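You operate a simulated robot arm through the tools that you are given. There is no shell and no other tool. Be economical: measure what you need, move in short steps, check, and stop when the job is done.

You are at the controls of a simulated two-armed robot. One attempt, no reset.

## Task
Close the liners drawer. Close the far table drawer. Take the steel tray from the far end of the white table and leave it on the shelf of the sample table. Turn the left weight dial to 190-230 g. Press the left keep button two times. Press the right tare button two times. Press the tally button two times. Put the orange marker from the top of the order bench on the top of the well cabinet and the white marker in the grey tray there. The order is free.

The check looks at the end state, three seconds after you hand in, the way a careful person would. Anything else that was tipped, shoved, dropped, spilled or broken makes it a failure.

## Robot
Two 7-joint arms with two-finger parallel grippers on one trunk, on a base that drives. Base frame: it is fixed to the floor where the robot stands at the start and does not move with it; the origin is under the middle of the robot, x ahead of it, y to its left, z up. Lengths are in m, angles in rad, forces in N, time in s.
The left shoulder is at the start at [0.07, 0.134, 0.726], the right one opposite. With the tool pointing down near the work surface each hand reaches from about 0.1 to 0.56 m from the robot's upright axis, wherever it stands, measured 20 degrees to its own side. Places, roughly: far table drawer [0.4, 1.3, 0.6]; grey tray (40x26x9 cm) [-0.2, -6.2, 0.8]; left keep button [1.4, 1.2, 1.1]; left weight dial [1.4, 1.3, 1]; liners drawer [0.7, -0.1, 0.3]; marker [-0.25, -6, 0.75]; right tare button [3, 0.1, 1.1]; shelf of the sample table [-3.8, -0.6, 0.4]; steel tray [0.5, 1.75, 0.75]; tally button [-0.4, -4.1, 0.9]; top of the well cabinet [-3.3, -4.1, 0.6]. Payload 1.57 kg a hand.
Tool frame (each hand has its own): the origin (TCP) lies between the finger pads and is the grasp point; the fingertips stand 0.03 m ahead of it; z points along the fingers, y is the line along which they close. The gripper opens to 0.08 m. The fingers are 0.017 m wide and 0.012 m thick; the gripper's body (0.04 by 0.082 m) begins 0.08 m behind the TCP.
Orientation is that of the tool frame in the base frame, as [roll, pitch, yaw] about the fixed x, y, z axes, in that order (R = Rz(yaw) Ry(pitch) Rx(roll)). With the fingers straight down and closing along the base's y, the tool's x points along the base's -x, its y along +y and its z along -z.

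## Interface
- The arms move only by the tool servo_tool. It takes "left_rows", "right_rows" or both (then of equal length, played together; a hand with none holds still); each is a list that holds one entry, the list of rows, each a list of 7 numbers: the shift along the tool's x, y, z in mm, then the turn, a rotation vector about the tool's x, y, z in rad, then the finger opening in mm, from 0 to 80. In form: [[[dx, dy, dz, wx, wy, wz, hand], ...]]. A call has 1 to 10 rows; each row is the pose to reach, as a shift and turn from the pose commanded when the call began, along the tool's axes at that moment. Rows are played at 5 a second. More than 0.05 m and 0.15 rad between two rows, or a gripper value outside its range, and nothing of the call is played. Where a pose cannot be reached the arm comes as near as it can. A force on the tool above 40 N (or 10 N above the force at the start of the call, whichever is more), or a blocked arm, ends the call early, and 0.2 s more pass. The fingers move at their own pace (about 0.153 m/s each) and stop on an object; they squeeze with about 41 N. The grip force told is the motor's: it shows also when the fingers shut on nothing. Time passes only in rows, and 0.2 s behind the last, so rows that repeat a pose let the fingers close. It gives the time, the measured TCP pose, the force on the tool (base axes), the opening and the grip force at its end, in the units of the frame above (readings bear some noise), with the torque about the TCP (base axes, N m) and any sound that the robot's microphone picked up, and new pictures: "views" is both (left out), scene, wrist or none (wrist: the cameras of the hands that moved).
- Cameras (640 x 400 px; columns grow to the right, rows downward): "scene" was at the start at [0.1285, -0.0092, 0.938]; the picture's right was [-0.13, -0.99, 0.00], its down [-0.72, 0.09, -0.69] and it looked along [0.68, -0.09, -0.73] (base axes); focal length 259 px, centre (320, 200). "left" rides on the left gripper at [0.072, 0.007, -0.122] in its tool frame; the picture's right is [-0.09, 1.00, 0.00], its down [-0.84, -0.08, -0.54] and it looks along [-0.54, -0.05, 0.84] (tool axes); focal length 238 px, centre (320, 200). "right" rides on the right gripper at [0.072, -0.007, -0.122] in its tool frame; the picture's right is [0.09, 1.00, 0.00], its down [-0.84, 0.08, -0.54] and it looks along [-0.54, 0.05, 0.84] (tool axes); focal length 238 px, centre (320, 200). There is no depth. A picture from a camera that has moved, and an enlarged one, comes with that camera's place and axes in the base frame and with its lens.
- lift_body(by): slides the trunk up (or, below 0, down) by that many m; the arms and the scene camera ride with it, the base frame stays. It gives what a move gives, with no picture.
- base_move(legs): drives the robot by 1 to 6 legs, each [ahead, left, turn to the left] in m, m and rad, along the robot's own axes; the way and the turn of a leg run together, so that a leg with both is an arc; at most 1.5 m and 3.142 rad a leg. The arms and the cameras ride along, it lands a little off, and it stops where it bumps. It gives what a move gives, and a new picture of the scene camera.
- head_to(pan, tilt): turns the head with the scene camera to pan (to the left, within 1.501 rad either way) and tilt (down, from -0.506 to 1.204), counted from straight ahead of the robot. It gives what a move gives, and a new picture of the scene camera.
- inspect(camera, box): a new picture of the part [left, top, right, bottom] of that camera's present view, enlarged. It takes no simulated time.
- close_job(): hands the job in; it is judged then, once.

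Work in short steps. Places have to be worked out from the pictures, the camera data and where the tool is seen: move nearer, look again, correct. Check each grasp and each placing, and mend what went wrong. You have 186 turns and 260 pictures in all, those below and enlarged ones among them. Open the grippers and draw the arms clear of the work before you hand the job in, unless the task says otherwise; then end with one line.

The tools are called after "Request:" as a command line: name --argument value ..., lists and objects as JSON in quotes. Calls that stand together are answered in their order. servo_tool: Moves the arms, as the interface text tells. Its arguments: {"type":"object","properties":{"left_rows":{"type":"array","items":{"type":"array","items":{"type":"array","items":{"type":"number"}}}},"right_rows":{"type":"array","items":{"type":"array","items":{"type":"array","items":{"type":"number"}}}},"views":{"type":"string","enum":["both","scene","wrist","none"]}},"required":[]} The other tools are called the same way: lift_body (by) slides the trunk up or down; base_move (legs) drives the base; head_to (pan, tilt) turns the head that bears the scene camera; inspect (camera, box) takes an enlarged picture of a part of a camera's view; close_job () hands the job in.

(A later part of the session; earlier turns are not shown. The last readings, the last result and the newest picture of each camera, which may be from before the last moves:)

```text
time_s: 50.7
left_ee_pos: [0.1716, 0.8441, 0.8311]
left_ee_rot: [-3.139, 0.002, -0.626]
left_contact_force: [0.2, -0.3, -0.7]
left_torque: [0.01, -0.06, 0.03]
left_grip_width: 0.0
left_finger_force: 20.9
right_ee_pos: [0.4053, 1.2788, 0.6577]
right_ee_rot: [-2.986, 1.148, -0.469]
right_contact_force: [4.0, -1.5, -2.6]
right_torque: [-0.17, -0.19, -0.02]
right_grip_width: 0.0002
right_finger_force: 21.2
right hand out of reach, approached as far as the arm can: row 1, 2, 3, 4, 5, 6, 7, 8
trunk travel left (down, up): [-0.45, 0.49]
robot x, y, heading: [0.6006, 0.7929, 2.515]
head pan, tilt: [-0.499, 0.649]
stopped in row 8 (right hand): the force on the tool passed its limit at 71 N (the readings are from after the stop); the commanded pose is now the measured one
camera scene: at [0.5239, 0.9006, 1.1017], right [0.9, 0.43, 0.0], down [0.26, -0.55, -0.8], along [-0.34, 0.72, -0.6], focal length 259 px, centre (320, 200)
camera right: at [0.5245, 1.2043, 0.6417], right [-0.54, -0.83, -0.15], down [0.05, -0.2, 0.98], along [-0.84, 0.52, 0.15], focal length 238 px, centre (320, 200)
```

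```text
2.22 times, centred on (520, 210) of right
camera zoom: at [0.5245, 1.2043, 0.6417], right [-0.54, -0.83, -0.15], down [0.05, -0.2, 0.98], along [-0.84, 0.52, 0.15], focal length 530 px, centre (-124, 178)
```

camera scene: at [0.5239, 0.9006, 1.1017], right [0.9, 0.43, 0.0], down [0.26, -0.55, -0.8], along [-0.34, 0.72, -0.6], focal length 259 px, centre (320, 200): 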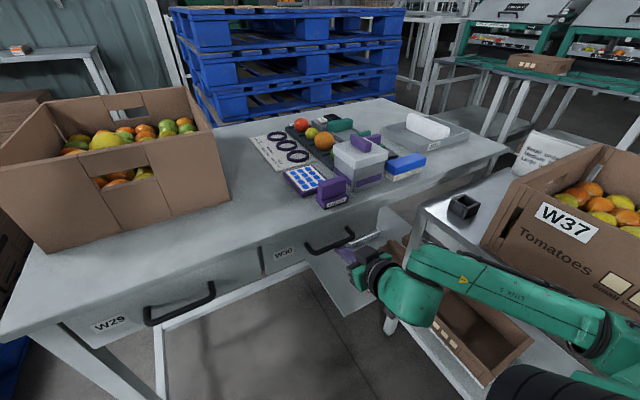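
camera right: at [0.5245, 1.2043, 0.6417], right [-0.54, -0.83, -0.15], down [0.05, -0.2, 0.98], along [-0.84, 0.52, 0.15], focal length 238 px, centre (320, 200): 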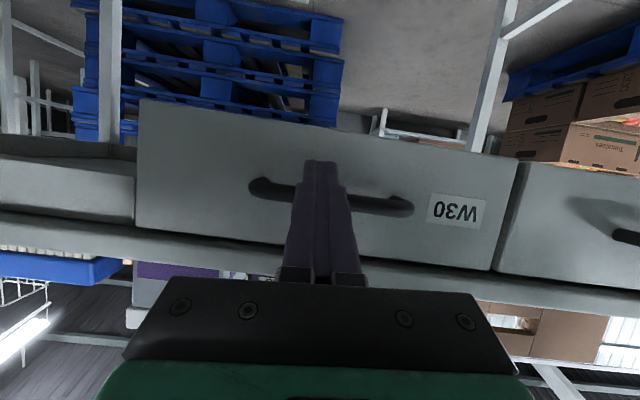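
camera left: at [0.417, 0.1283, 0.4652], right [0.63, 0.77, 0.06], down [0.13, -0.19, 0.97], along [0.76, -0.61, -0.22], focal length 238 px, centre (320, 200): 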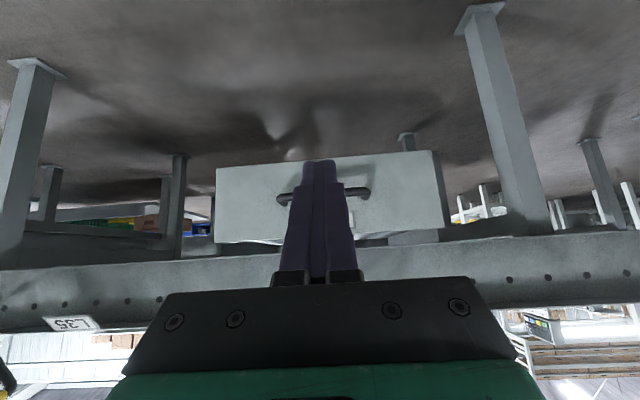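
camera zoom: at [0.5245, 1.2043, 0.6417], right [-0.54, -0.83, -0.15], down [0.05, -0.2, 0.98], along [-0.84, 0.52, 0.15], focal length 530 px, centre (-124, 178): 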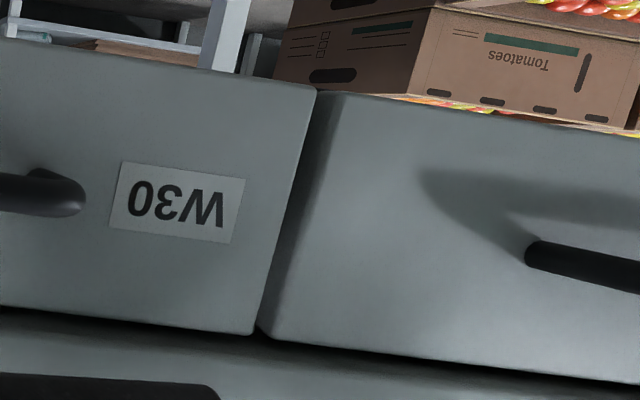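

It looks flush to within a few mm. One slow firm press makes sure it's home.

Request:
servo_tool --right_rows '[[[-3, 0, 7, 0, 0, 0, 0], [-5, 0, 13, 0, 0, 0, 0], [-8, 0, 19, 0, 0, 0, 0], [-10, 0, 25, 0, 0, 0, 0], [-13, 0, 32, 0, 0, 0, 0], [-15, 0, 38, 0, 0, 0, 0]]]' --views "wrist"

```text
time_s: 51.3
left_ee_pos: [0.1707, 0.8439, 0.8306]
left_ee_rot: [-3.139, 0.0, -0.624]
left_contact_force: [-0.1, 0.2, -0.9]
left_torque: [0.02, -0.04, -0.02]
left_grip_width: 0.0001
left_finger_force: 21.4
right_ee_pos: [0.3984, 1.2844, 0.6541]
right_ee_rot: [-3.01, 1.129, -0.49]
right_contact_force: [0.5, 0.5, -2.8]
right_torque: [-0.01, -0.01, 0.01]
right_grip_width: 0.0
right_finger_force: 21.7
right hand out of reach, approached as far as the arm can: row 2, 3
trunk travel left (down, up): [-0.45, 0.49]
robot x, y, heading: [0.6027, 0.7914, 2.508]
head pan, tilt: [-0.499, 0.649]
stopped in row 3 (right hand): the force on the tool passed its limit at 44 N (the readings are from after the stop); the commanded pose is now the measured one
camera right: at [0.5193, 1.2109, 0.641], right [-0.53, -0.83, -0.14], down [0.04, -0.19, 0.98], along [-0.84, 0.52, 0.13], focal length 238 px, centre (320, 200)
```

right: 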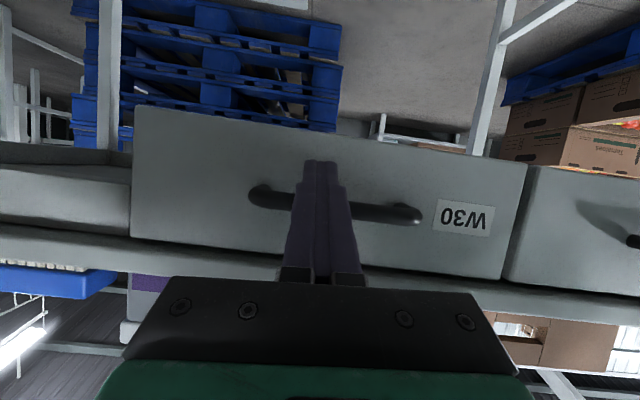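

That held at 44 N, so the drawer is closed. I inspect the steel tray at the far end while retracting the hand.

Request:
servo_tool --right_rows '[[[17, 0, -40, 0, 0, 0, 0], [34, 0, -80, 0, 0, 0, 0], [20, 0, -125, 0, 0.1, 0, 0], [-15, 0, -155, 0, 0.2, 0, 0], [-55, 0, -180, 0, 0.3, 0, 0], [-95, 0, -205, 0, 0.4, 0, 0], [-130, 0, -230, 0, 0.5, 0, 0]]]' --views "none"

Request:
inspect --camera "scene" --box '[340, 70, 560, 210]'

```text
time_s: 52.9
left_ee_pos: [0.1714, 0.8432, 0.8305]
left_ee_rot: [-3.139, 0.003, -0.624]
left_contact_force: [0.6, -0.1, -0.8]
left_torque: [0.05, -0.01, 0.01]
left_grip_width: 0.0
left_finger_force: 21.1
right_ee_pos: [0.5191, 1.1873, 0.8682]
right_ee_rot: [-3.069, 0.632, -0.563]
right_contact_force: [0.3, -1.0, 0.7]
right_torque: [0.01, -0.01, -0.03]
right_grip_width: 0.0
right_finger_force: 21.5
right hand out of reach, approached as far as the arm can: row 2, 3, 4, 5, 6
trunk travel left (down, up): [-0.45, 0.49]
robot x, y, heading: [0.6041, 0.791, 2.515]
head pan, tilt: [-0.499, 0.649]
```

```text
2.86 times, centred on (450, 140) of scene
camera zoom: at [0.5243, 0.898, 1.1018], right [0.9, 0.43, 0.0], down [0.26, -0.54, -0.8], along [-0.34, 0.72, -0.6], focal length 741 px, centre (-51, 371)
```

zoom: 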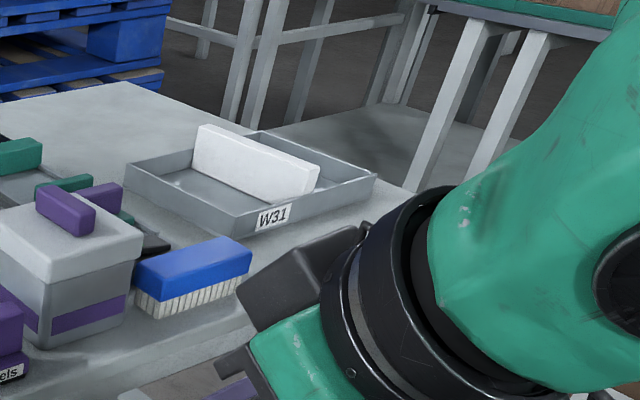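

The steel tray W31 is about 22×16 cm, with a white block lying in it, centered near (0.485, 1.774). Since I'm here I do the left scale first. I turn to face up the aisle and sidestep to it.

Request:
base_move --legs '[[-0.08, 0, 0], [0, 0, -1.565], [0.0, -0.24, 0]]'

Request:
head_to --pan -0.1 --tilt 0.15

```text
time_s: 59.0
left_ee_pos: [0.8959, 1.0493, 0.8296]
left_ee_rot: [-3.14, 0.001, -2.118]
left_contact_force: [-0.2, -0.3, -0.3]
left_torque: [-0.03, -0.02, -0.02]
left_grip_width: 0.0
left_finger_force: 21.6
right_ee_pos: [1.2678, 0.7308, 0.8683]
right_ee_rot: [-3.072, 0.632, -2.064]
right_contact_force: [-0.7, -0.5, 0.1]
right_torque: [0.02, 0.02, 0.01]
right_grip_width: 0.0
right_finger_force: 21.1
trunk travel left (down, up): [-0.45, 0.49]
robot x, y, heading: [0.8741, 0.6165, 1.019]
head pan, tilt: [-0.499, 0.649]
camera scene: at [0.9769, 0.7024, 1.1015], right [0.5, -0.87, 0.0], down [-0.53, -0.3, -0.8], along [0.69, 0.4, -0.6], focal length 259 px, centre (320, 200)
```

scene: 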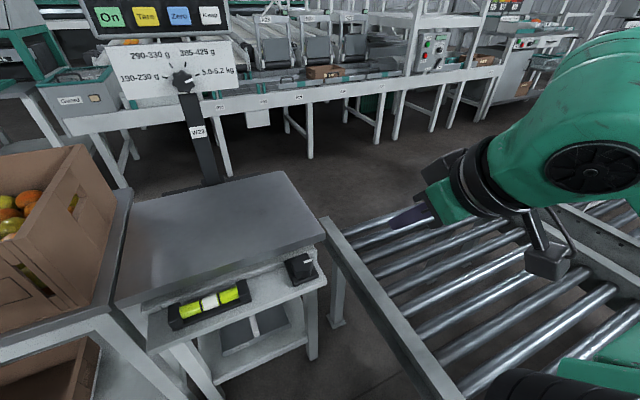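

```text
time_s: 60.0
left_ee_pos: [0.8959, 1.05, 0.8299]
left_ee_rot: [-3.139, 0.002, -2.117]
left_contact_force: [1.5, 0.8, 0.9]
left_torque: [-0.01, -0.02, 0.02]
left_grip_width: 0.0
left_finger_force: 21.2
right_ee_pos: [1.2668, 0.7308, 0.8695]
right_ee_rot: [-3.074, 0.633, -2.062]
right_contact_force: [0.5, -0.5, -0.5]
right_torque: [-0.02, -0.02, -0.02]
right_grip_width: 0.0
right_finger_force: 21.4
trunk travel left (down, up): [-0.45, 0.49]
robot x, y, heading: [0.8755, 0.6152, 1.018]
head pan, tilt: [-0.099, 0.15]
camera scene: at [0.9573, 0.7333, 1.1472], right [0.79, -0.61, 0.0], down [-0.09, -0.12, -0.99], along [0.6, 0.79, -0.15], focal length 259 px, centre (320, 200)
```

scene: 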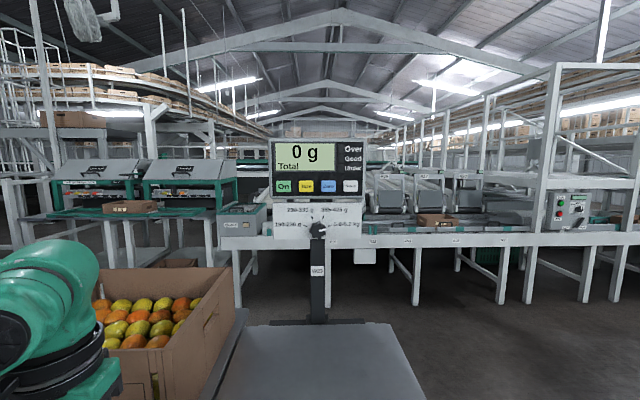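

Request:
inspect --camera "scene" --box '[260, 130, 380, 250]'

```text
3.33 times, centred on (320, 190) of scene
camera zoom: at [0.9573, 0.7333, 1.1472], right [0.79, -0.61, 0.0], down [-0.09, -0.12, -0.99], along [0.6, 0.79, -0.15], focal length 864 px, centre (320, 233)
```

zoom: 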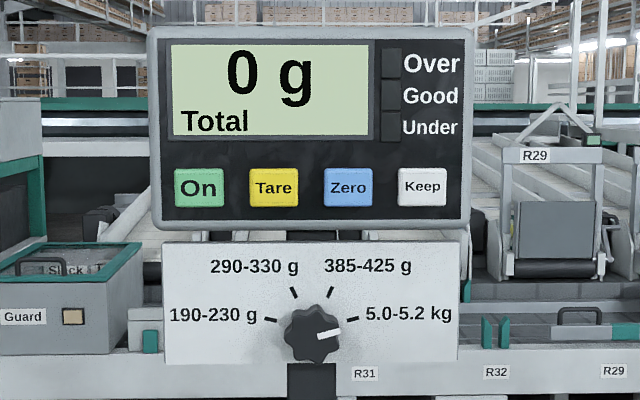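

The dial's mark points at 5.0–5.2 kg; I need about 150° counter-clockwise to reach 190–230 g. First I raise the left hand out of the way and point the right hand straight ahead, then line up and drive closer.

Request:
servo_tool --left_rows '[[[15, 0, -21, 0, 0, 0, 0], [30, 0, -42, 0, 0, 0, 0], [45, 0, -63, 0, 0, 0, 0], [60, 0, -84, 0, 0, 0, 0], [75, 0, -105, 0, 0, 0, 0], [90, 0, -126, 0, 0, 0, 0], [100, 0, -150, 0, 0, 0, 0]]]' --right_rows '[[[-7, 0, -9, 0, -0.13, 0, 80], [-14, 0, -18, 0, -0.27, 0, 80], [-21, 0, -27, 0, -0.4, 0, 80], [-28, 0, -36, 0, -0.54, 0, 80], [-35, 0, -45, 0, -0.67, 0, 80], [-42, 0, -54, 0, -0.8, 0, 80], [-47, 0, -64, 0, -0.94, 0, 80]]]' --views "none"

Request:
base_move --legs '[[0, 0, -0.07], [0.2, 0.0, 0]]'

Request:
lift_body --by 0.06

Request:
head_to --pan 0.0 --tilt 0.35

```text
time_s: 61.6
left_ee_pos: [0.8563, 0.9642, 0.9695]
left_ee_rot: [-3.138, 0.001, -2.119]
left_contact_force: [-0.4, 0.4, 0.9]
left_torque: [0.0, 0.03, 0.0]
left_grip_width: 0.0002
left_finger_force: 21.2
left hand out of reach, approached as far as the arm can: row 7
right_ee_pos: [1.3022, 0.7438, 1.0072]
right_ee_rot: [-1.493, 1.514, -0.453]
right_contact_force: [-0.1, 0.1, 0.8]
right_torque: [-0.01, 0.02, 0.01]
right_grip_width: 0.0798
right_finger_force: 0.1
right hand out of reach, approached as far as the arm can: row 3, 4, 5, 6, 7
trunk travel left (down, up): [-0.45, 0.49]
robot x, y, heading: [0.8764, 0.6152, 1.016]
head pan, tilt: [-0.099, 0.15]
```

```text
time_s: 63.6
left_ee_pos: [0.9976, 1.1271, 0.9691]
left_ee_rot: [-3.14, 0.003, -2.193]
left_contact_force: [-0.5, 0.7, -1.0]
left_torque: [0.01, 0.02, 0.01]
left_grip_width: 0.0
left_finger_force: 21.4
right_ee_pos: [1.4275, 0.8753, 1.005]
right_ee_rot: [-1.529, 1.516, -0.561]
right_contact_force: [0.3, -0.1, 0.1]
right_torque: [0.01, 0.02, 0.01]
right_grip_width: 0.0801
right_finger_force: 0.1
trunk travel left (down, up): [-0.45, 0.49]
robot x, y, heading: [0.9866, 0.7833, 0.944]
head pan, tilt: [-0.099, 0.15]
camera scene: at [1.0821, 0.8892, 1.1472], right [0.75, -0.66, 0.0], down [-0.1, -0.11, -0.99], along [0.66, 0.74, -0.15], focal length 259 px, centre (320, 200)
```

scene: 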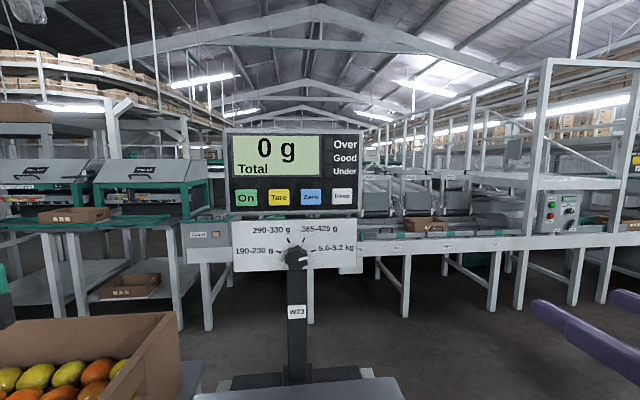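

```text
time_s: 64.6
left_ee_pos: [0.9971, 1.1264, 1.0291]
left_ee_rot: [-3.14, 0.003, -2.19]
left_contact_force: [-0.7, -0.1, 0.1]
left_torque: [-0.02, 0.0, -0.01]
left_grip_width: 0.0001
left_finger_force: 21.8
right_ee_pos: [1.4263, 0.8742, 1.0661]
right_ee_rot: [-1.519, 1.514, -0.552]
right_contact_force: [-0.1, 0.2, 0.6]
right_torque: [-0.01, 0.0, -0.01]
right_grip_width: 0.0801
right_finger_force: 0.1
trunk travel left (down, up): [-0.51, 0.43]
robot x, y, heading: [0.9931, 0.7783, 0.946]
head pan, tilt: [-0.099, 0.15]
```

```text
time_s: 65.3
left_ee_pos: [0.9975, 1.1266, 1.0304]
left_ee_rot: [-3.138, 0.002, -2.193]
left_contact_force: [0.0, -0.2, 0.0]
left_torque: [0.0, 0.0, 0.0]
left_grip_width: 0.0001
left_finger_force: 20.8
right_ee_pos: [1.4274, 0.8751, 1.0663]
right_ee_rot: [-1.514, 1.514, -0.551]
right_contact_force: [0.7, 0.5, 0.4]
right_torque: [-0.02, -0.02, 0.01]
right_grip_width: 0.0801
right_finger_force: 0.0
trunk travel left (down, up): [-0.51, 0.43]
robot x, y, heading: [0.9914, 0.7765, 0.946]
head pan, tilt: [0.0, 0.351]
camera scene: at [1.0747, 0.8946, 1.1886], right [0.81, -0.59, 0.0], down [-0.2, -0.28, -0.94], along [0.55, 0.76, -0.34], focal length 259 px, centre (320, 200)
```

scene: 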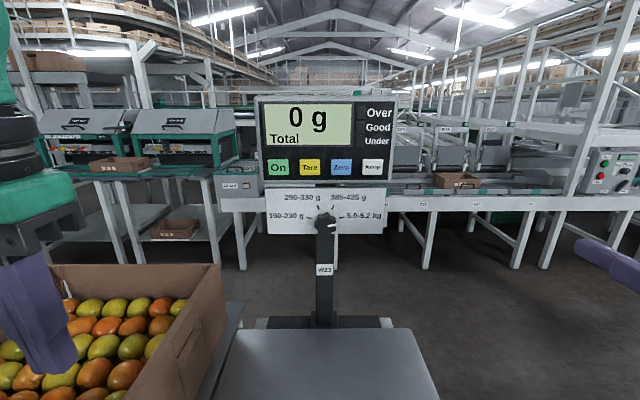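

I triangulate the dial at (1.387, 1.306, 0.951) and the Keep button at about (1.46, 1.246, 1.074). I move the right hand in front of the dial.

Request:
servo_tool --right_rows '[[[12, 42, 0, 0, 0, 0, 80], [25, 84, 0, 0, 0, 0, 80], [37, 126, 20, 0, 0, 0, 80], [50, 165, 45, 0, 0, 0, 80], [62, 200, 75, 0, 0, 0, 80], [75, 233, 105, 0, 0, 0, 80], [88, 260, 140, 0, 0, 0, 80], [98, 280, 175, 0, 0, 0, 80], [98, 284, 200, 0, 0, 0, 80]]]' --views "both"

```text
time_s: 67.3
left_ee_pos: [1.0011, 1.1301, 1.0276]
left_ee_rot: [-3.14, -0.003, -2.192]
left_contact_force: [0.4, -0.2, -0.2]
left_torque: [0.0, 0.0, 0.01]
left_grip_width: 0.0001
left_finger_force: 21.3
right_ee_pos: [1.3287, 1.1912, 0.9614]
right_ee_rot: [-1.322, 1.512, -0.356]
right_contact_force: [-0.8, 1.1, -7.9]
right_torque: [0.62, -0.37, -0.02]
right_grip_width: 0.0799
right_finger_force: 0.0
right hand out of reach, approached as far as the arm can: row 1, 2, 3, 4, 5, 8, 9
trunk travel left (down, up): [-0.51, 0.43]
robot x, y, heading: [0.9939, 0.7789, 0.947]
head pan, tilt: [0.0, 0.351]
camera scene: at [1.0792, 0.899, 1.1876], right [0.81, -0.59, 0.0], down [-0.2, -0.28, -0.94], along [0.55, 0.76, -0.35], focal length 259 px, centre (320, 200)
camera right: at [1.2673, 1.0861, 0.8872], right [-0.81, 0.56, -0.15], down [-0.42, -0.38, 0.82], along [0.41, 0.73, 0.55], focal length 238 px, centre (320, 200)
```

scene: 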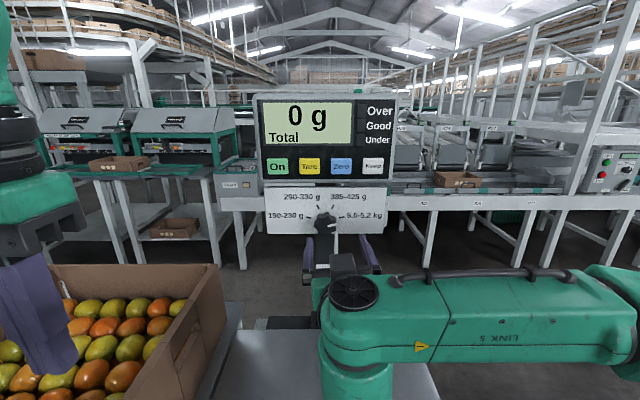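
right: 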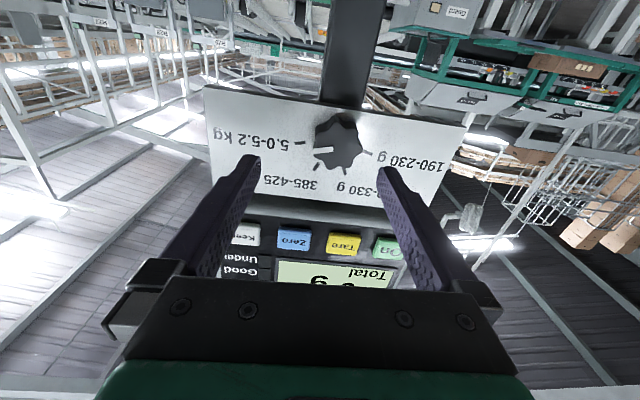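

The hand feels 8 N on its body and sits 20 mm off; it's folded across the midline. I sidestep the base 0.12 m left so the right arm works more in front of its own shoulder.

Request:
base_move --legs '[[0, 0.13, 0]]'

Request:
servo_tool --right_rows '[[[0, -30, 0, 0, 0, 0, 80], [0, -60, 0, 0, 0, 0, 80], [0, -90, 0, 0, 0, 0, 80], [0, -120, 0, 0, 0, 0, 80], [0, -130, 0, 0, 0, 0, 80]]]' --views "both"

```text
time_s: 68.6
left_ee_pos: [0.8905, 1.2035, 1.0297]
left_ee_rot: [-3.139, 0.003, -2.191]
left_contact_force: [0.4, -0.1, -0.1]
left_torque: [-0.04, -0.03, 0.0]
left_grip_width: 0.0001
left_finger_force: 21.5
right_ee_pos: [1.2169, 1.2648, 0.9569]
right_ee_rot: [-1.523, 1.515, -0.555]
right_contact_force: [0.5, 0.2, 0.3]
right_torque: [-0.02, 0.05, 0.0]
right_grip_width: 0.0801
right_finger_force: 0.0
trunk travel left (down, up): [-0.51, 0.43]
robot x, y, heading: [0.89, 0.8514, 0.949]
head pan, tilt: [0.0, 0.351]
camera scene: at [0.968, 0.9717, 1.1886], right [0.81, -0.59, 0.0], down [-0.2, -0.28, -0.94], along [0.55, 0.76, -0.34], focal length 259 px, centre (320, 200)
```

scene: 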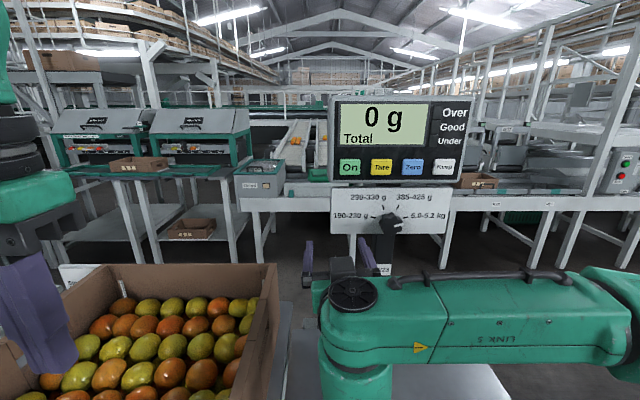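

```text
time_s: 69.8
left_ee_pos: [0.891, 1.2035, 1.0296]
left_ee_rot: [-3.141, 0.003, -2.192]
left_contact_force: [-0.4, -0.7, -0.6]
left_torque: [-0.01, 0.0, 0.0]
left_grip_width: 0.0
left_finger_force: 21.0
right_ee_pos: [1.3228, 1.1907, 0.9634]
right_ee_rot: [-1.531, 1.516, -0.56]
right_contact_force: [0.1, -0.3, -0.9]
right_torque: [0.0, 0.03, 0.0]
right_grip_width: 0.08
right_finger_force: 0.0
trunk travel left (down, up): [-0.51, 0.43]
robot x, y, heading: [0.8866, 0.8511, 0.946]
head pan, tilt: [0.0, 0.351]
camera scene: at [0.9682, 0.9718, 1.1885], right [0.81, -0.58, 0.0], down [-0.2, -0.28, -0.94], along [0.55, 0.76, -0.34], focal length 259 px, centre (320, 200)
camera right: at [1.2636, 1.0841, 0.8916], right [-0.82, 0.56, -0.15], down [-0.41, -0.38, 0.83], along [0.41, 0.74, 0.54], focal length 238 px, centre (320, 200)
```

scene: 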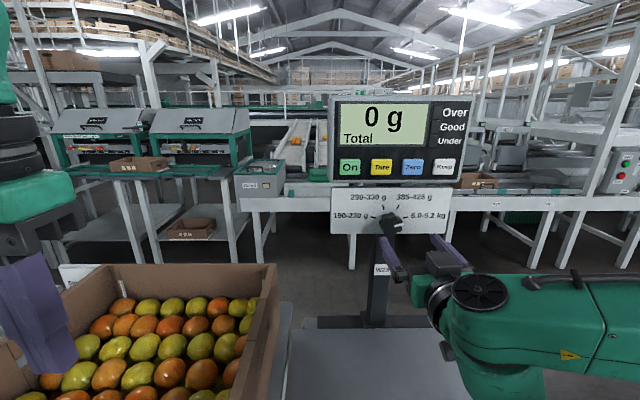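
right: 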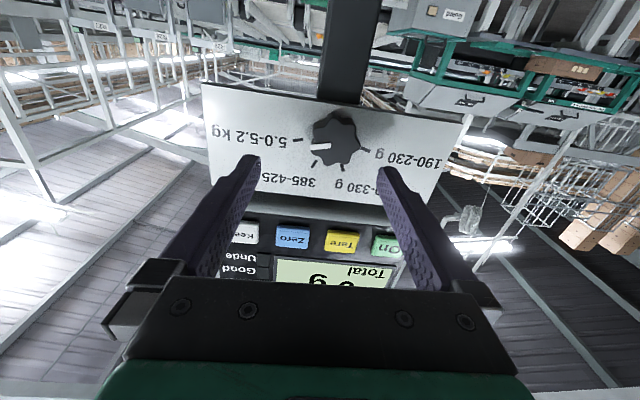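

The hand is clear now. The refined dial center is u=1.836, n=0.364, z=0.965. I pre-turn the wrist +1.3 rad while centering and approaching.

Request:
servo_tool --right_rows '[[[0, 8, 0, 0, 0, 0.14, 80], [0, 16, 0, 0, 0, 0.28, 80], [-1, 16, 5, 0, 0, 0.42, 80], [-2, 16, 10, 0, 0, 0.56, 80], [-2, 16, 15, 0, 0, 0.7, 80], [-2, 16, 20, 0, 0, 0.84, 80], [-2, 16, 30, 0, 0, 0.98, 80], [-2, 16, 40, 0, 0, 1.12, 80], [-2, 16, 50, 0, 0, 1.25, 80]]]' --views "both"

```text
time_s: 71.8
left_ee_pos: [0.8908, 1.2034, 1.0291]
left_ee_rot: [-3.141, 0.001, -2.193]
left_contact_force: [-0.2, 0.3, 0.3]
left_torque: [0.0, -0.02, -0.04]
left_grip_width: 0.0
left_finger_force: 21.5
right_ee_pos: [1.3382, 1.2454, 0.9635]
right_ee_rot: [1.567, 0.375, 2.54]
right_contact_force: [0.4, -0.3, -0.3]
right_torque: [-0.01, 0.07, -0.01]
right_grip_width: 0.0803
right_finger_force: 0.0
trunk travel left (down, up): [-0.51, 0.43]
robot x, y, heading: [0.8854, 0.8564, 0.942]
head pan, tilt: [0.0, 0.351]
camera scene: at [0.9684, 0.9719, 1.1885], right [0.81, -0.59, 0.0], down [-0.2, -0.28, -0.94], along [0.55, 0.76, -0.34], focal length 259 px, centre (320, 200)
camera right: at [1.2168, 1.1807, 0.9301], right [-0.37, 0.25, 0.89], down [0.31, -0.87, 0.38], along [0.87, 0.42, 0.25], focal length 238 px, centre (320, 200)
```

scene: 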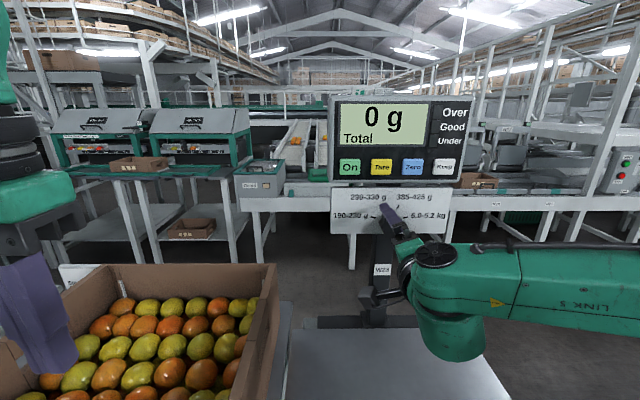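
right: 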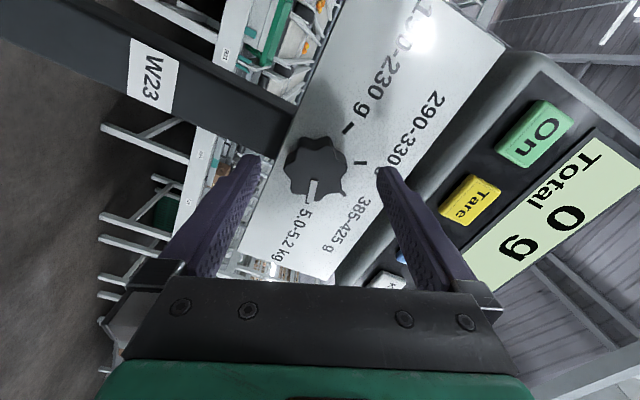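

The dial is centered between the fingers. I advance 35 mm and close on it.

Request:
servo_tool --right_rows '[[[-4, 0, 12, 0, 0, 0, 80], [-4, 0, 24, 0, 0, 0, 80], [-4, 0, 35, 0, 0, 0, 80], [-4, 0, 35, 0, 0, 0, 20], [-4, 0, 35, 0, 0, 0, 20], [-4, 0, 35, 0, 0, 0, 20]]]' --views "wrist"

```text
time_s: 72.7
left_ee_pos: [0.8876, 1.1938, 1.0323]
left_ee_rot: [-3.14, 0.011, -2.195]
left_contact_force: [-0.4, 0.4, 0.2]
left_torque: [-0.01, -0.03, 0.0]
left_grip_width: 0.0
left_finger_force: 21.3
right_ee_pos: [1.3541, 1.259, 0.9662]
right_ee_rot: [1.572, 0.375, 2.547]
right_contact_force: [-14.4, -28.1, 0.0]
right_torque: [1.95, -1.28, 0.67]
right_grip_width: 0.0782
right_finger_force: 32.7
trunk travel left (down, up): [-0.51, 0.43]
robot x, y, heading: [0.8852, 0.8535, 0.947]
head pan, tilt: [0.0, 0.351]
stopped in row 4 (right hand): the force on the tool passed its limit at 49 N (the readings are from after the stop); the commanded pose is now the measured one
camera right: at [1.2327, 1.1954, 0.9338], right [-0.37, 0.25, 0.89], down [0.32, -0.87, 0.38], along [0.87, 0.42, 0.24], focal length 238 px, centre (320, 200)
```

right: 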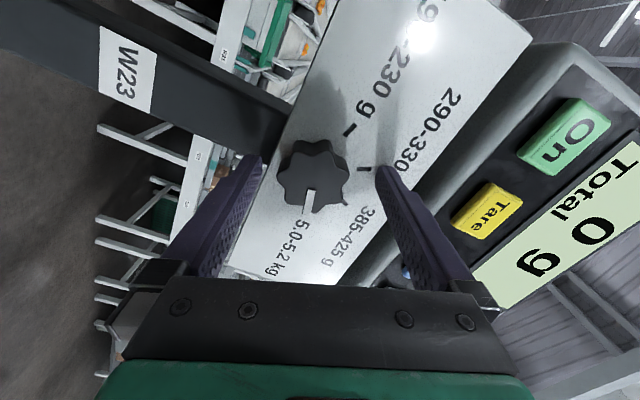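

A fingertip touched the panel or display housing, since I was open too wide. The dial is only about 45 mm across, so I back off, narrow to 58 mm, re-approach gently and close.

Request:
servo_tool --right_rows '[[[0, 0, -15, 0, 0, 0, 58], [0, 0, -15, 0, 0, 0, 58], [0, 0, -15, 0, 0, 0, 58], [0, 0, -10, 0, 0, 0, 58], [0, 0, -5, 0, 0, 0, 58], [0, 0, -3, 0, 0, 0, 58], [0, 0, -3, 0, 0, 0, 30], [0, 0, -3, 0, 0, 0, 30], [0, 0, -3, 0, 0, 0, 30]]]' --views "both"

```text
time_s: 74.7
left_ee_pos: [0.8883, 1.1973, 1.0331]
left_ee_rot: [-3.141, 0.01, -2.194]
left_contact_force: [0.7, 0.8, 0.5]
left_torque: [0.0, 0.0, 0.03]
left_grip_width: 0.0001
left_finger_force: 21.4
right_ee_pos: [1.3547, 1.2591, 0.9606]
right_ee_rot: [1.582, 0.376, 2.55]
right_contact_force: [-17.6, -33.2, -17.2]
right_torque: [0.42, -0.32, -0.69]
right_grip_width: 0.0441
right_finger_force: 45.0
trunk travel left (down, up): [-0.51, 0.43]
robot x, y, heading: [0.8838, 0.8493, 0.945]
head pan, tilt: [0.0, 0.351]
camera scene: at [0.9654, 0.9639, 1.1892], right [0.81, -0.59, 0.0], down [-0.2, -0.27, -0.94], along [0.55, 0.76, -0.34], focal length 259 px, centre (320, 200)
camera right: at [1.2325, 1.1947, 0.93], right [-0.37, 0.26, 0.89], down [0.32, -0.87, 0.38], along [0.87, 0.43, 0.24], focal length 238 px, centre (320, 200)
```

scene: 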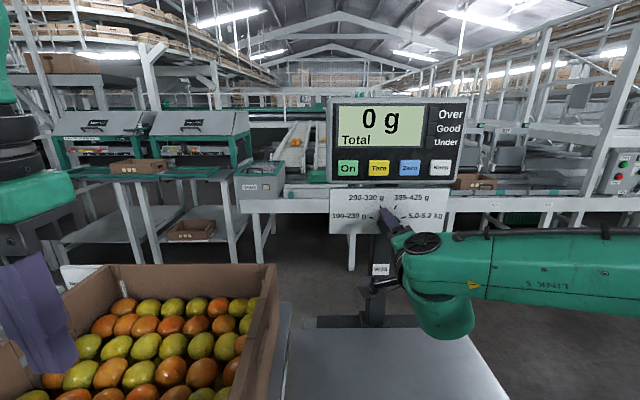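
right: 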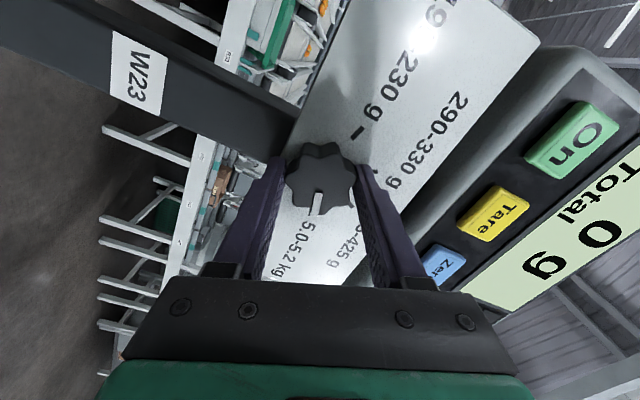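

The dial is gripped at 44 mm, pressing the panel a little. I ease 4 mm back and turn counter-clockwise 1.4 rad.

Request:
servo_tool --right_rows '[[[0, -3, -5, 0, 0, 0, 30], [0, -3, -5, 0, 0, -0.14, 30], [0, -3, -5, 0, 0, -0.28, 30], [0, -3, -5, 0, 0, -0.42, 30], [0, -3, -5, 0, 0, -0.56, 30], [0, -3, -5, 0, 0, -0.7, 30], [0, -3, -5, 0, 0, -0.84, 30], [0, -3, -5, 0, 0, -0.98, 30], [0, -3, -5, 0, 0, -1.12, 30], [0, -3, -5, 0, 0, -1.26, 30]]]' --views "wrist"

```text
time_s: 76.9
left_ee_pos: [0.8889, 1.2006, 1.0301]
left_ee_rot: [3.141, 0.005, -2.194]
left_contact_force: [-0.2, -0.5, -0.6]
left_torque: [0.01, -0.02, 0.03]
left_grip_width: 0.0
left_finger_force: 21.5
right_ee_pos: [1.3553, 1.2576, 0.9601]
right_ee_rot: [-1.674, 1.504, -0.701]
right_contact_force: [1.9, -8.7, 4.7]
right_torque: [-0.35, 0.27, -1.59]
right_grip_width: 0.0438
right_finger_force: 44.6
trunk travel left (down, up): [-0.51, 0.43]
robot x, y, heading: [0.8853, 0.8536, 0.944]
head pan, tilt: [0.0, 0.351]
camera right: at [1.2957, 1.151, 0.8895], right [-0.82, 0.56, -0.16], down [-0.41, -0.37, 0.83], along [0.4, 0.75, 0.53], focal length 238 px, centre (320, 200)
```

right: 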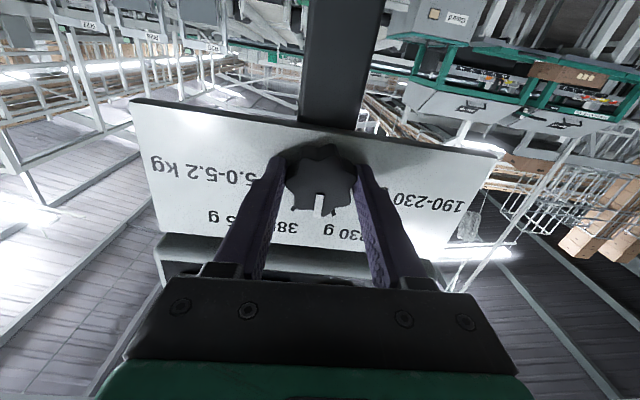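

The mark follows and now points up. I turn a further 1.27 rad toward the 190–230 g tick.

Request:
servo_tool --right_rows '[[[0, 0, 0, 0, 0, -0.14, 30], [0, 0, 0, 0, 0, -0.28, 30], [0, 0, 0, 0, 0, -0.42, 30], [0, 0, 0, 0, 0, -0.56, 30], [0, 0, 0, 0, 0, -0.7, 30], [0, 0, 0, 0, 0, -0.84, 30], [0, 0, 0, 0, 0, -0.98, 30], [0, 0, 0, 0, 0, -1.12, 30], [0, 0, 0, 0, 0, -1.25, 30]]]' --views "both"

```text
time_s: 78.9
left_ee_pos: [0.8899, 1.2008, 1.0312]
left_ee_rot: [3.141, 0.006, -2.195]
left_contact_force: [0.3, 0.1, -0.9]
left_torque: [-0.01, 0.01, 0.02]
left_grip_width: 0.0002
left_finger_force: 21.4
right_ee_pos: [1.3565, 1.257, 0.9633]
right_ee_rot: [-1.573, 0.255, -0.598]
right_contact_force: [12.5, 0.9, 25.7]
right_torque: [0.33, -0.14, -0.45]
right_grip_width: 0.0439
right_finger_force: 45.1
trunk travel left (down, up): [-0.51, 0.43]
robot x, y, heading: [0.8875, 0.8551, 0.939]
head pan, tilt: [0.0, 0.351]
camera scene: at [0.9677, 0.9679, 1.189], right [0.81, -0.59, 0.0], down [-0.2, -0.28, -0.94], along [0.55, 0.76, -0.34], focal length 259 px, centre (320, 200)
camera right: at [1.3462, 1.117, 0.9506], right [-0.13, 0.09, -0.99], down [-0.99, 0.02, 0.14], along [0.03, 1.0, 0.09], focal length 238 px, centre (320, 200)
```

scene: 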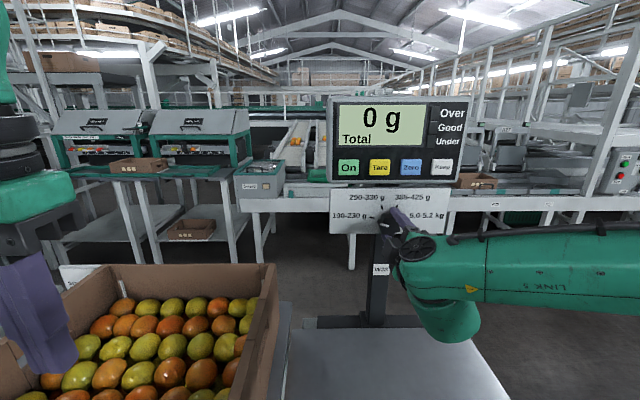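
right: 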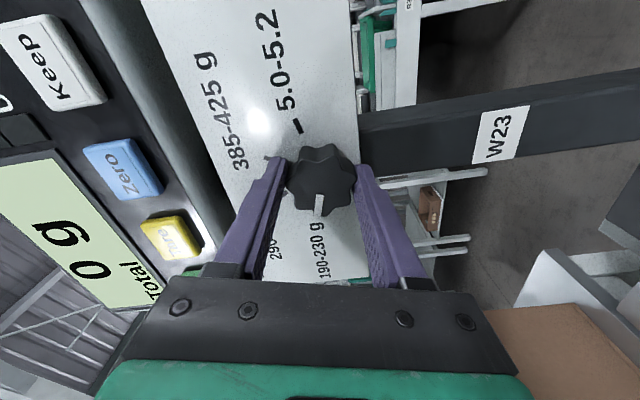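

The mark lies at about 165°, on the 190–230 g tick. I open to 60 mm and back straight off.

Request:
servo_tool --right_rows '[[[0, 0, 0, 0, 0, 0, 60], [0, 0, 0, 0, 0, 0, 60], [0, 0, -15, 0, 0, 0, 60], [0, 0, -35, 0, 0, 0, 60], [0, 0, -70, 0, 0, 0, 60], [0, 0, -110, 0, 0, 0, 60]]]' --views "none"

Request:
inspect --camera "scene" --box '[320, 90, 480, 250]'

```text
time_s: 80.3
left_ee_pos: [0.8901, 1.2005, 1.0299]
left_ee_rot: [-3.139, 0.003, -2.194]
left_contact_force: [-1.1, -0.5, 0.7]
left_torque: [0.02, -0.02, 0.02]
left_grip_width: 0.0002
left_finger_force: 21.4
right_ee_pos: [1.2913, 1.1666, 0.9594]
right_ee_rot: [-1.579, 0.255, -0.599]
right_contact_force: [-1.0, -0.3, 0.6]
right_torque: [-0.01, -0.02, 0.01]
right_grip_width: 0.0601
right_finger_force: 0.0
trunk travel left (down, up): [-0.51, 0.43]
robot x, y, heading: [0.8867, 0.8492, 0.946]
head pan, tilt: [0.0, 0.351]
```

```text
2.50 times, centred on (400, 170) of scene
camera zoom: at [0.967, 0.9695, 1.1888], right [0.81, -0.59, 0.0], down [-0.2, -0.28, -0.94], along [0.55, 0.76, -0.34], focal length 648 px, centre (120, 275)
```

zoom: 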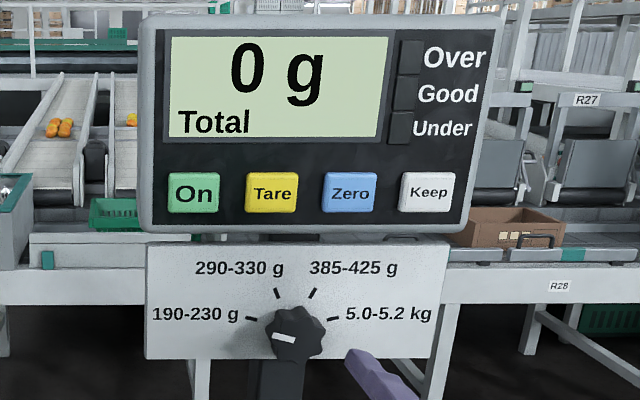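

The dial mark is at 190–230 g. Next is Keep, at about n=0.449, z=1.084. I close the fingers and line the tips up in front of it.

Request:
servo_tool --right_rows '[[[12, -35, 0, 0, 0, 0, 0], [24, -70, 0, 0, 0, 0, 0], [36, -105, 0, 0, 0, 0, 0], [47, -141, 0, 0, 0, 0, 0], [47, -141, 30, 0, 0, 0, 0], [47, -141, 50, 0, 0, 0, 0]]]' --views "both"

```text
time_s: 81.7
left_ee_pos: [0.8901, 1.2017, 1.0303]
left_ee_rot: [-3.139, 0.0, -2.194]
left_contact_force: [-0.3, -0.4, -0.3]
left_torque: [0.02, 0.0, -0.02]
left_grip_width: 0.0
left_finger_force: 21.2
right_ee_pos: [1.3865, 1.1655, 1.0836]
right_ee_rot: [-1.582, 0.255, -0.598]
right_contact_force: [0.6, 0.7, 0.2]
right_torque: [-0.03, -0.01, 0.01]
right_grip_width: 0.0
right_finger_force: 21.7
trunk travel left (down, up): [-0.51, 0.43]
robot x, y, heading: [0.8841, 0.8511, 0.945]
head pan, tilt: [0.0, 0.351]
camera scene: at [0.9679, 0.9706, 1.1886], right [0.81, -0.59, 0.0], down [-0.2, -0.28, -0.94], along [0.55, 0.76, -0.34], focal length 259 px, centre (320, 200)
camera right: at [1.3772, 1.0241, 1.0731], right [-0.14, 0.08, -0.99], down [-0.99, 0.02, 0.14], along [0.03, 1.0, 0.08], focal length 238 px, centre (320, 200)
```

scene: 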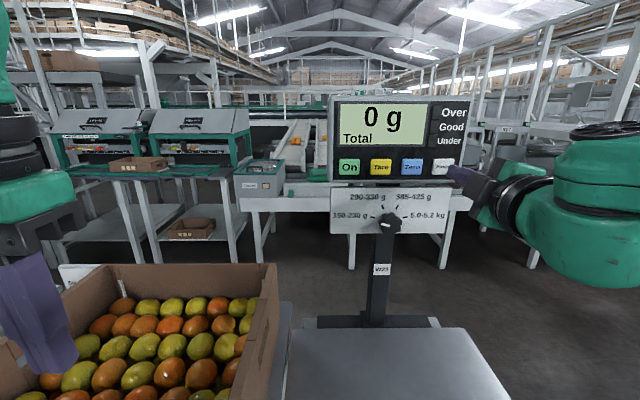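
right: 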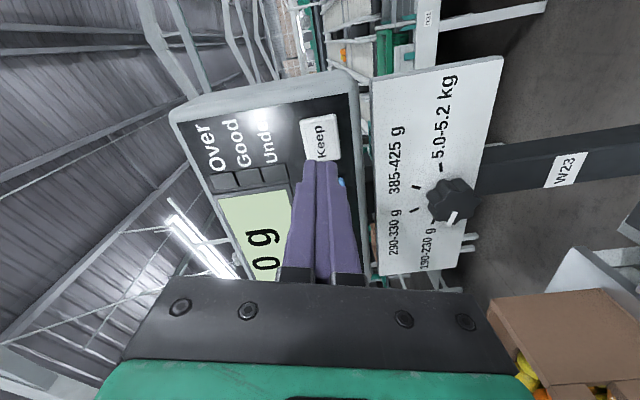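

The tips are about 8 mm left of the button center. I shift right and press gently in small steps, then withdraw, listening for a click.

Request:
servo_tool --right_rows '[[[8, 0, 25, 0, 0, 0, 0], [8, 0, 38, 0, 0, 0, 0], [8, 0, 44, 0, 0, 0, 0], [8, 0, 48, 0, 0, 0, 0], [8, 0, 52, 0, 0, 0, 0], [8, 0, 55, 0, 0, 0, 0]]]' --views "both"

```text
time_s: 83.0
left_ee_pos: [0.8875, 1.1963, 1.0314]
left_ee_rot: [-3.141, 0.007, -2.196]
left_contact_force: [-0.1, 0.3, 0.0]
left_torque: [-0.04, 0.01, 0.03]
left_grip_width: 0.0001
left_finger_force: 20.9
right_ee_pos: [1.4192, 1.1982, 1.081]
right_ee_rot: [-1.584, 0.259, -0.599]
right_contact_force: [-14.0, -23.8, -2.2]
right_torque: [-0.06, 0.06, -0.2]
right_grip_width: 0.0
right_finger_force: 21.1
trunk travel left (down, up): [-0.51, 0.43]
robot x, y, heading: [0.8844, 0.8544, 0.946]
head pan, tilt: [0.0, 0.351]
heard: click
stopped in row 6 (right hand): the force on the tool passed its limit at 43 N (the readings are from after the stop); the commanded pose is now the measured one
camera scene: at [0.9637, 0.9632, 1.1897], right [0.81, -0.59, 0.0], down [-0.2, -0.27, -0.94], along [0.55, 0.76, -0.34], focal length 259 px, centre (320, 200)
camera right: at [1.4106, 1.057, 1.0697], right [-0.14, 0.08, -0.99], down [-0.99, 0.02, 0.14], along [0.03, 1.0, 0.08], focal length 238 px, centre (320, 200)
```

scene: 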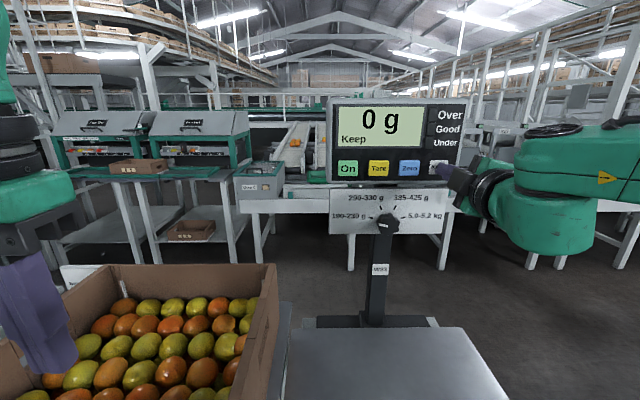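
right: 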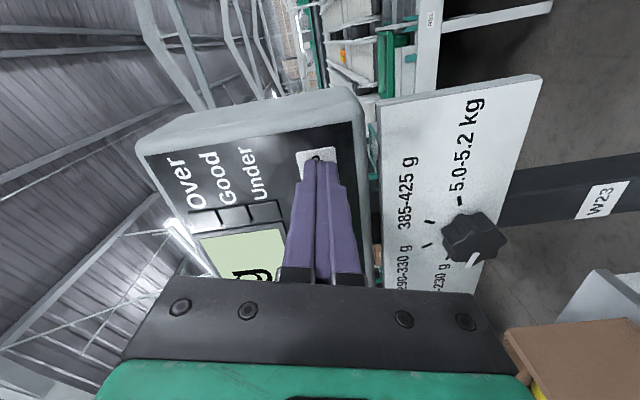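

I heard a click and the display shows "Keep": that's press one. I release 25 mm, press a second time, and withdraw.

Request:
servo_tool --right_rows '[[[0, 0, -10, 0, 0, 0, 0], [0, 0, -25, 0, 0, 0, 0], [0, 0, -25, 0, 0, 0, 0], [0, 0, -12, 0, 0, 0, 0], [0, 0, -5, 0, 0, 0, 0], [0, 0, -2, 0, 0, 0, 0], [0, 0, 1, 0, 0, 0, 0], [0, 0, -12, 0, 0, 0, 0], [0, 0, -40, 0, 0, 0, 0], [0, 0, -80, 0, 0, 0, 0]]]' --views "scene"

```text
time_s: 85.2
left_ee_pos: [0.8892, 1.2015, 1.0307]
left_ee_rot: [-3.14, 0.005, -2.193]
left_contact_force: [0.2, 0.0, -0.9]
left_torque: [0.02, 0.0, -0.03]
left_grip_width: 0.0
left_finger_force: 21.2
right_ee_pos: [1.3788, 1.1353, 1.0781]
right_ee_rot: [-1.587, 0.257, -0.599]
right_contact_force: [0.8, -0.2, 0.1]
right_torque: [-0.03, 0.04, -0.02]
right_grip_width: 0.0
right_finger_force: 21.6
trunk travel left (down, up): [-0.51, 0.43]
robot x, y, heading: [0.8863, 0.8512, 0.944]
head pan, tilt: [0.0, 0.351]
heard: click
camera scene: at [0.9665, 0.9687, 1.1889], right [0.81, -0.59, 0.0], down [-0.2, -0.28, -0.94], along [0.55, 0.76, -0.34], focal length 259 px, centre (320, 200)
```

scene: 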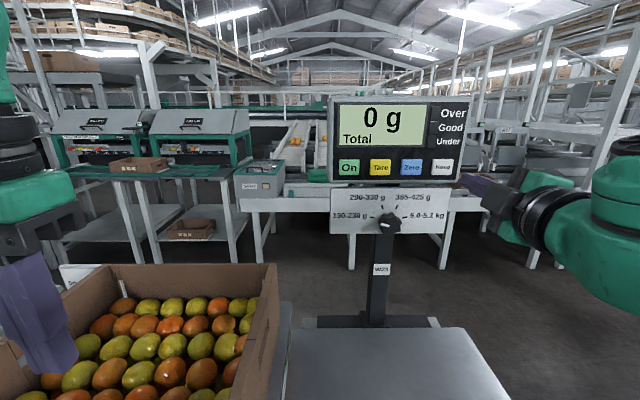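

The second click came and the display toggled back, so Keep is done. Now I look toward the right scale at (3, 0.1) to find a way there.

Request:
head_to --pan -1.25 --tilt 0.3

Request:
head_to --pan -0.6 --tilt 0.4

```text
time_s: 86.7
left_ee_pos: [0.8905, 1.2014, 1.0299]
left_ee_rot: [-3.14, 0.004, -2.193]
left_contact_force: [-0.7, 0.0, -0.2]
left_torque: [0.01, 0.0, 0.02]
left_grip_width: 0.0
left_finger_force: 21.8
right_ee_pos: [1.3796, 1.1377, 1.0762]
right_ee_rot: [-1.59, 0.257, -0.597]
right_contact_force: [0.2, -0.6, 0.5]
right_torque: [-0.05, -0.01, -0.02]
right_grip_width: 0.0002
right_finger_force: 20.9
trunk travel left (down, up): [-0.51, 0.43]
robot x, y, heading: [0.8824, 0.852, 0.942]
head pan, tilt: [-1.25, 0.3]
camera scene: at [1.002, 0.8666, 1.1933], right [-0.3, -0.95, 0.0], down [-0.28, 0.09, -0.96], along [0.91, -0.29, -0.3], focal length 259 px, centre (320, 200)
```

scene: 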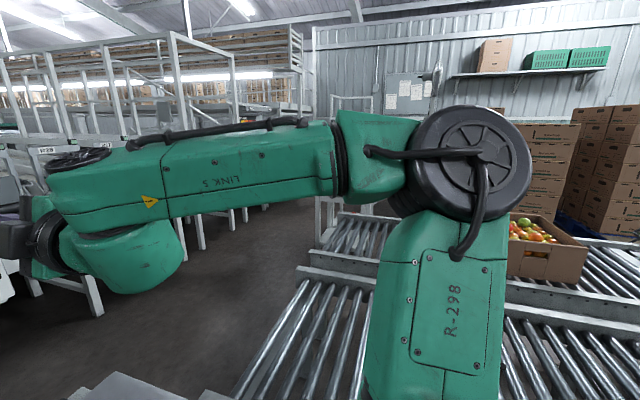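

```text
time_s: 87.7
left_ee_pos: [0.8903, 1.2016, 1.0296]
left_ee_rot: [-3.14, 0.001, -2.195]
left_contact_force: [-0.4, 1.6, 0.4]
left_torque: [0.02, 0.0, 0.05]
left_grip_width: 0.0
left_finger_force: 21.4
right_ee_pos: [1.3797, 1.138, 1.0762]
right_ee_rot: [-1.59, 0.256, -0.598]
right_contact_force: [0.2, 0.3, -0.7]
right_torque: [0.01, 0.0, -0.01]
right_grip_width: 0.0001
right_finger_force: 20.8
trunk travel left (down, up): [-0.51, 0.43]
robot x, y, heading: [0.8852, 0.8534, 0.943]
head pan, tilt: [-0.6, 0.4]
camera scene: at [1.0003, 0.9258, 1.184], right [0.34, -0.94, 0.0], down [-0.37, -0.13, -0.92], along [0.87, 0.31, -0.39], focal length 259 px, centre (320, 200)
```

scene: 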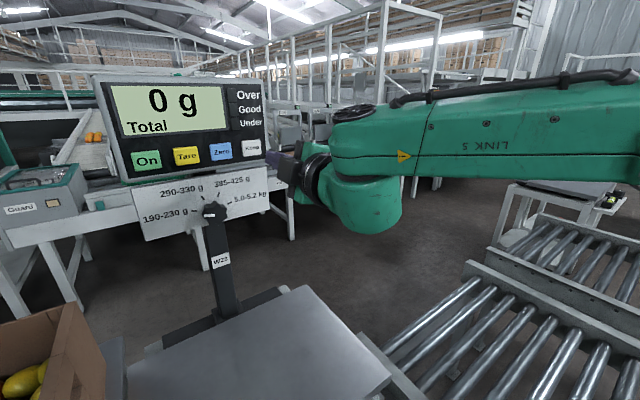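

There's no way through here, so the right scale must be reached later around the conveyor's far end. Next is the tray. I retract the right hand, then sidestep left in front of the trolley so the left hand can reach over to the tray.

Request:
servo_tool --right_rows '[[[0, 0, -48, 0, 0, 0, 0], [0, 0, -96, 0, 0, 0, 0], [0, 0, -144, 0, 0, 0, 0], [0, 0, -190, 0, 0, 0, 0], [0, 0, -220, 0, 0, 0, 0]]]' --views "none"

Request:
base_move --legs '[[0, 0.33, 0]]'

Request:
head_to --pan 0.6 --tilt 0.7

```text
time_s: 88.9
left_ee_pos: [0.8899, 1.2015, 1.0311]
left_ee_rot: [-3.14, 0.002, -2.193]
left_contact_force: [0.3, -0.4, 0.4]
left_torque: [0.0, 0.02, 0.01]
left_grip_width: 0.0
left_finger_force: 21.3
right_ee_pos: [1.303, 1.0434, 1.0587]
right_ee_rot: [-1.589, 0.258, -0.598]
right_contact_force: [0.1, 0.1, -0.5]
right_torque: [-0.01, 0.02, 0.01]
right_grip_width: 0.0
right_finger_force: 21.4
right hand out of reach, approached as far as the arm can: row 2, 3, 4, 5
trunk travel left (down, up): [-0.51, 0.43]
robot x, y, heading: [0.8842, 0.8525, 0.94]
head pan, tilt: [-0.6, 0.4]
```

```text
time_s: 91.0
left_ee_pos: [0.6356, 1.3871, 1.0304]
left_ee_rot: [-3.139, 0.002, -2.197]
left_contact_force: [0.4, 0.5, 0.5]
left_torque: [-0.01, -0.03, -0.02]
left_grip_width: 0.0
left_finger_force: 21.0
right_ee_pos: [1.0502, 1.2285, 1.0603]
right_ee_rot: [-1.586, 0.256, -0.602]
right_contact_force: [-0.1, -0.2, -0.6]
right_torque: [0.01, 0.02, 0.01]
right_grip_width: 0.0001
right_finger_force: 21.5
trunk travel left (down, up): [-0.51, 0.43]
robot x, y, heading: [0.6288, 1.0371, 0.941]
head pan, tilt: [-0.6, 0.4]
camera scene: at [0.7444, 1.1115, 1.1841], right [0.33, -0.94, 0.0], down [-0.37, -0.13, -0.92], along [0.87, 0.31, -0.39], focal length 259 px, centre (320, 200)
```

scene: 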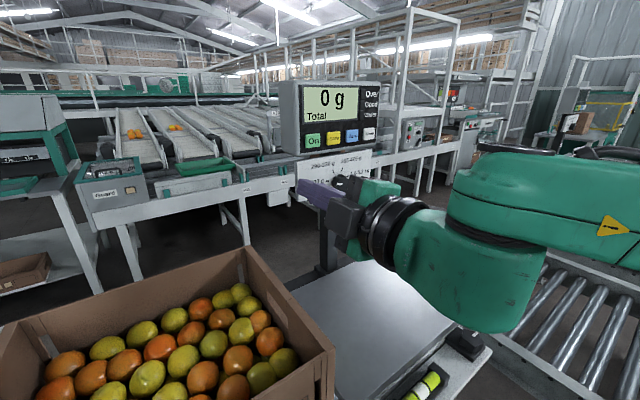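

```text
time_s: 92.4
left_ee_pos: [0.6353, 1.3882, 1.03]
left_ee_rot: [-3.14, 0.001, -2.197]
left_contact_force: [0.6, 0.5, 0.1]
left_torque: [0.0, 0.04, -0.03]
left_grip_width: 0.0
left_finger_force: 21.1
right_ee_pos: [1.0496, 1.2282, 1.059]
right_ee_rot: [-1.585, 0.256, -0.602]
right_contact_force: [-0.6, -0.3, 0.0]
right_torque: [-0.01, 0.0, 0.01]
right_grip_width: 0.0
right_finger_force: 21.4
trunk travel left (down, up): [-0.51, 0.43]
robot x, y, heading: [0.6286, 1.0329, 0.942]
head pan, tilt: [0.6, 0.7]
camera scene: at [0.6598, 1.1653, 1.1572], right [1.0, -0.03, 0.0], down [-0.02, -0.64, -0.77], along [0.02, 0.76, -0.64], focal length 259 px, centre (320, 200)
```

scene: 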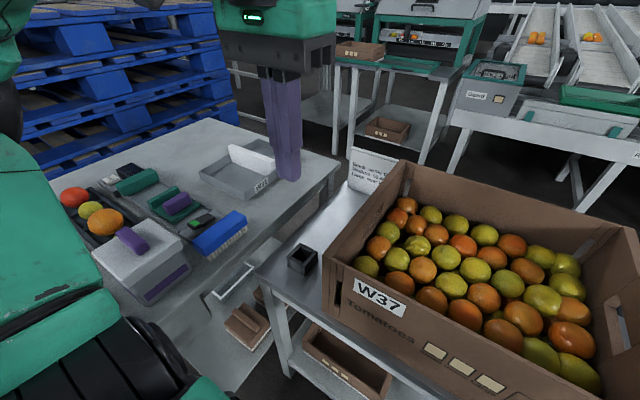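

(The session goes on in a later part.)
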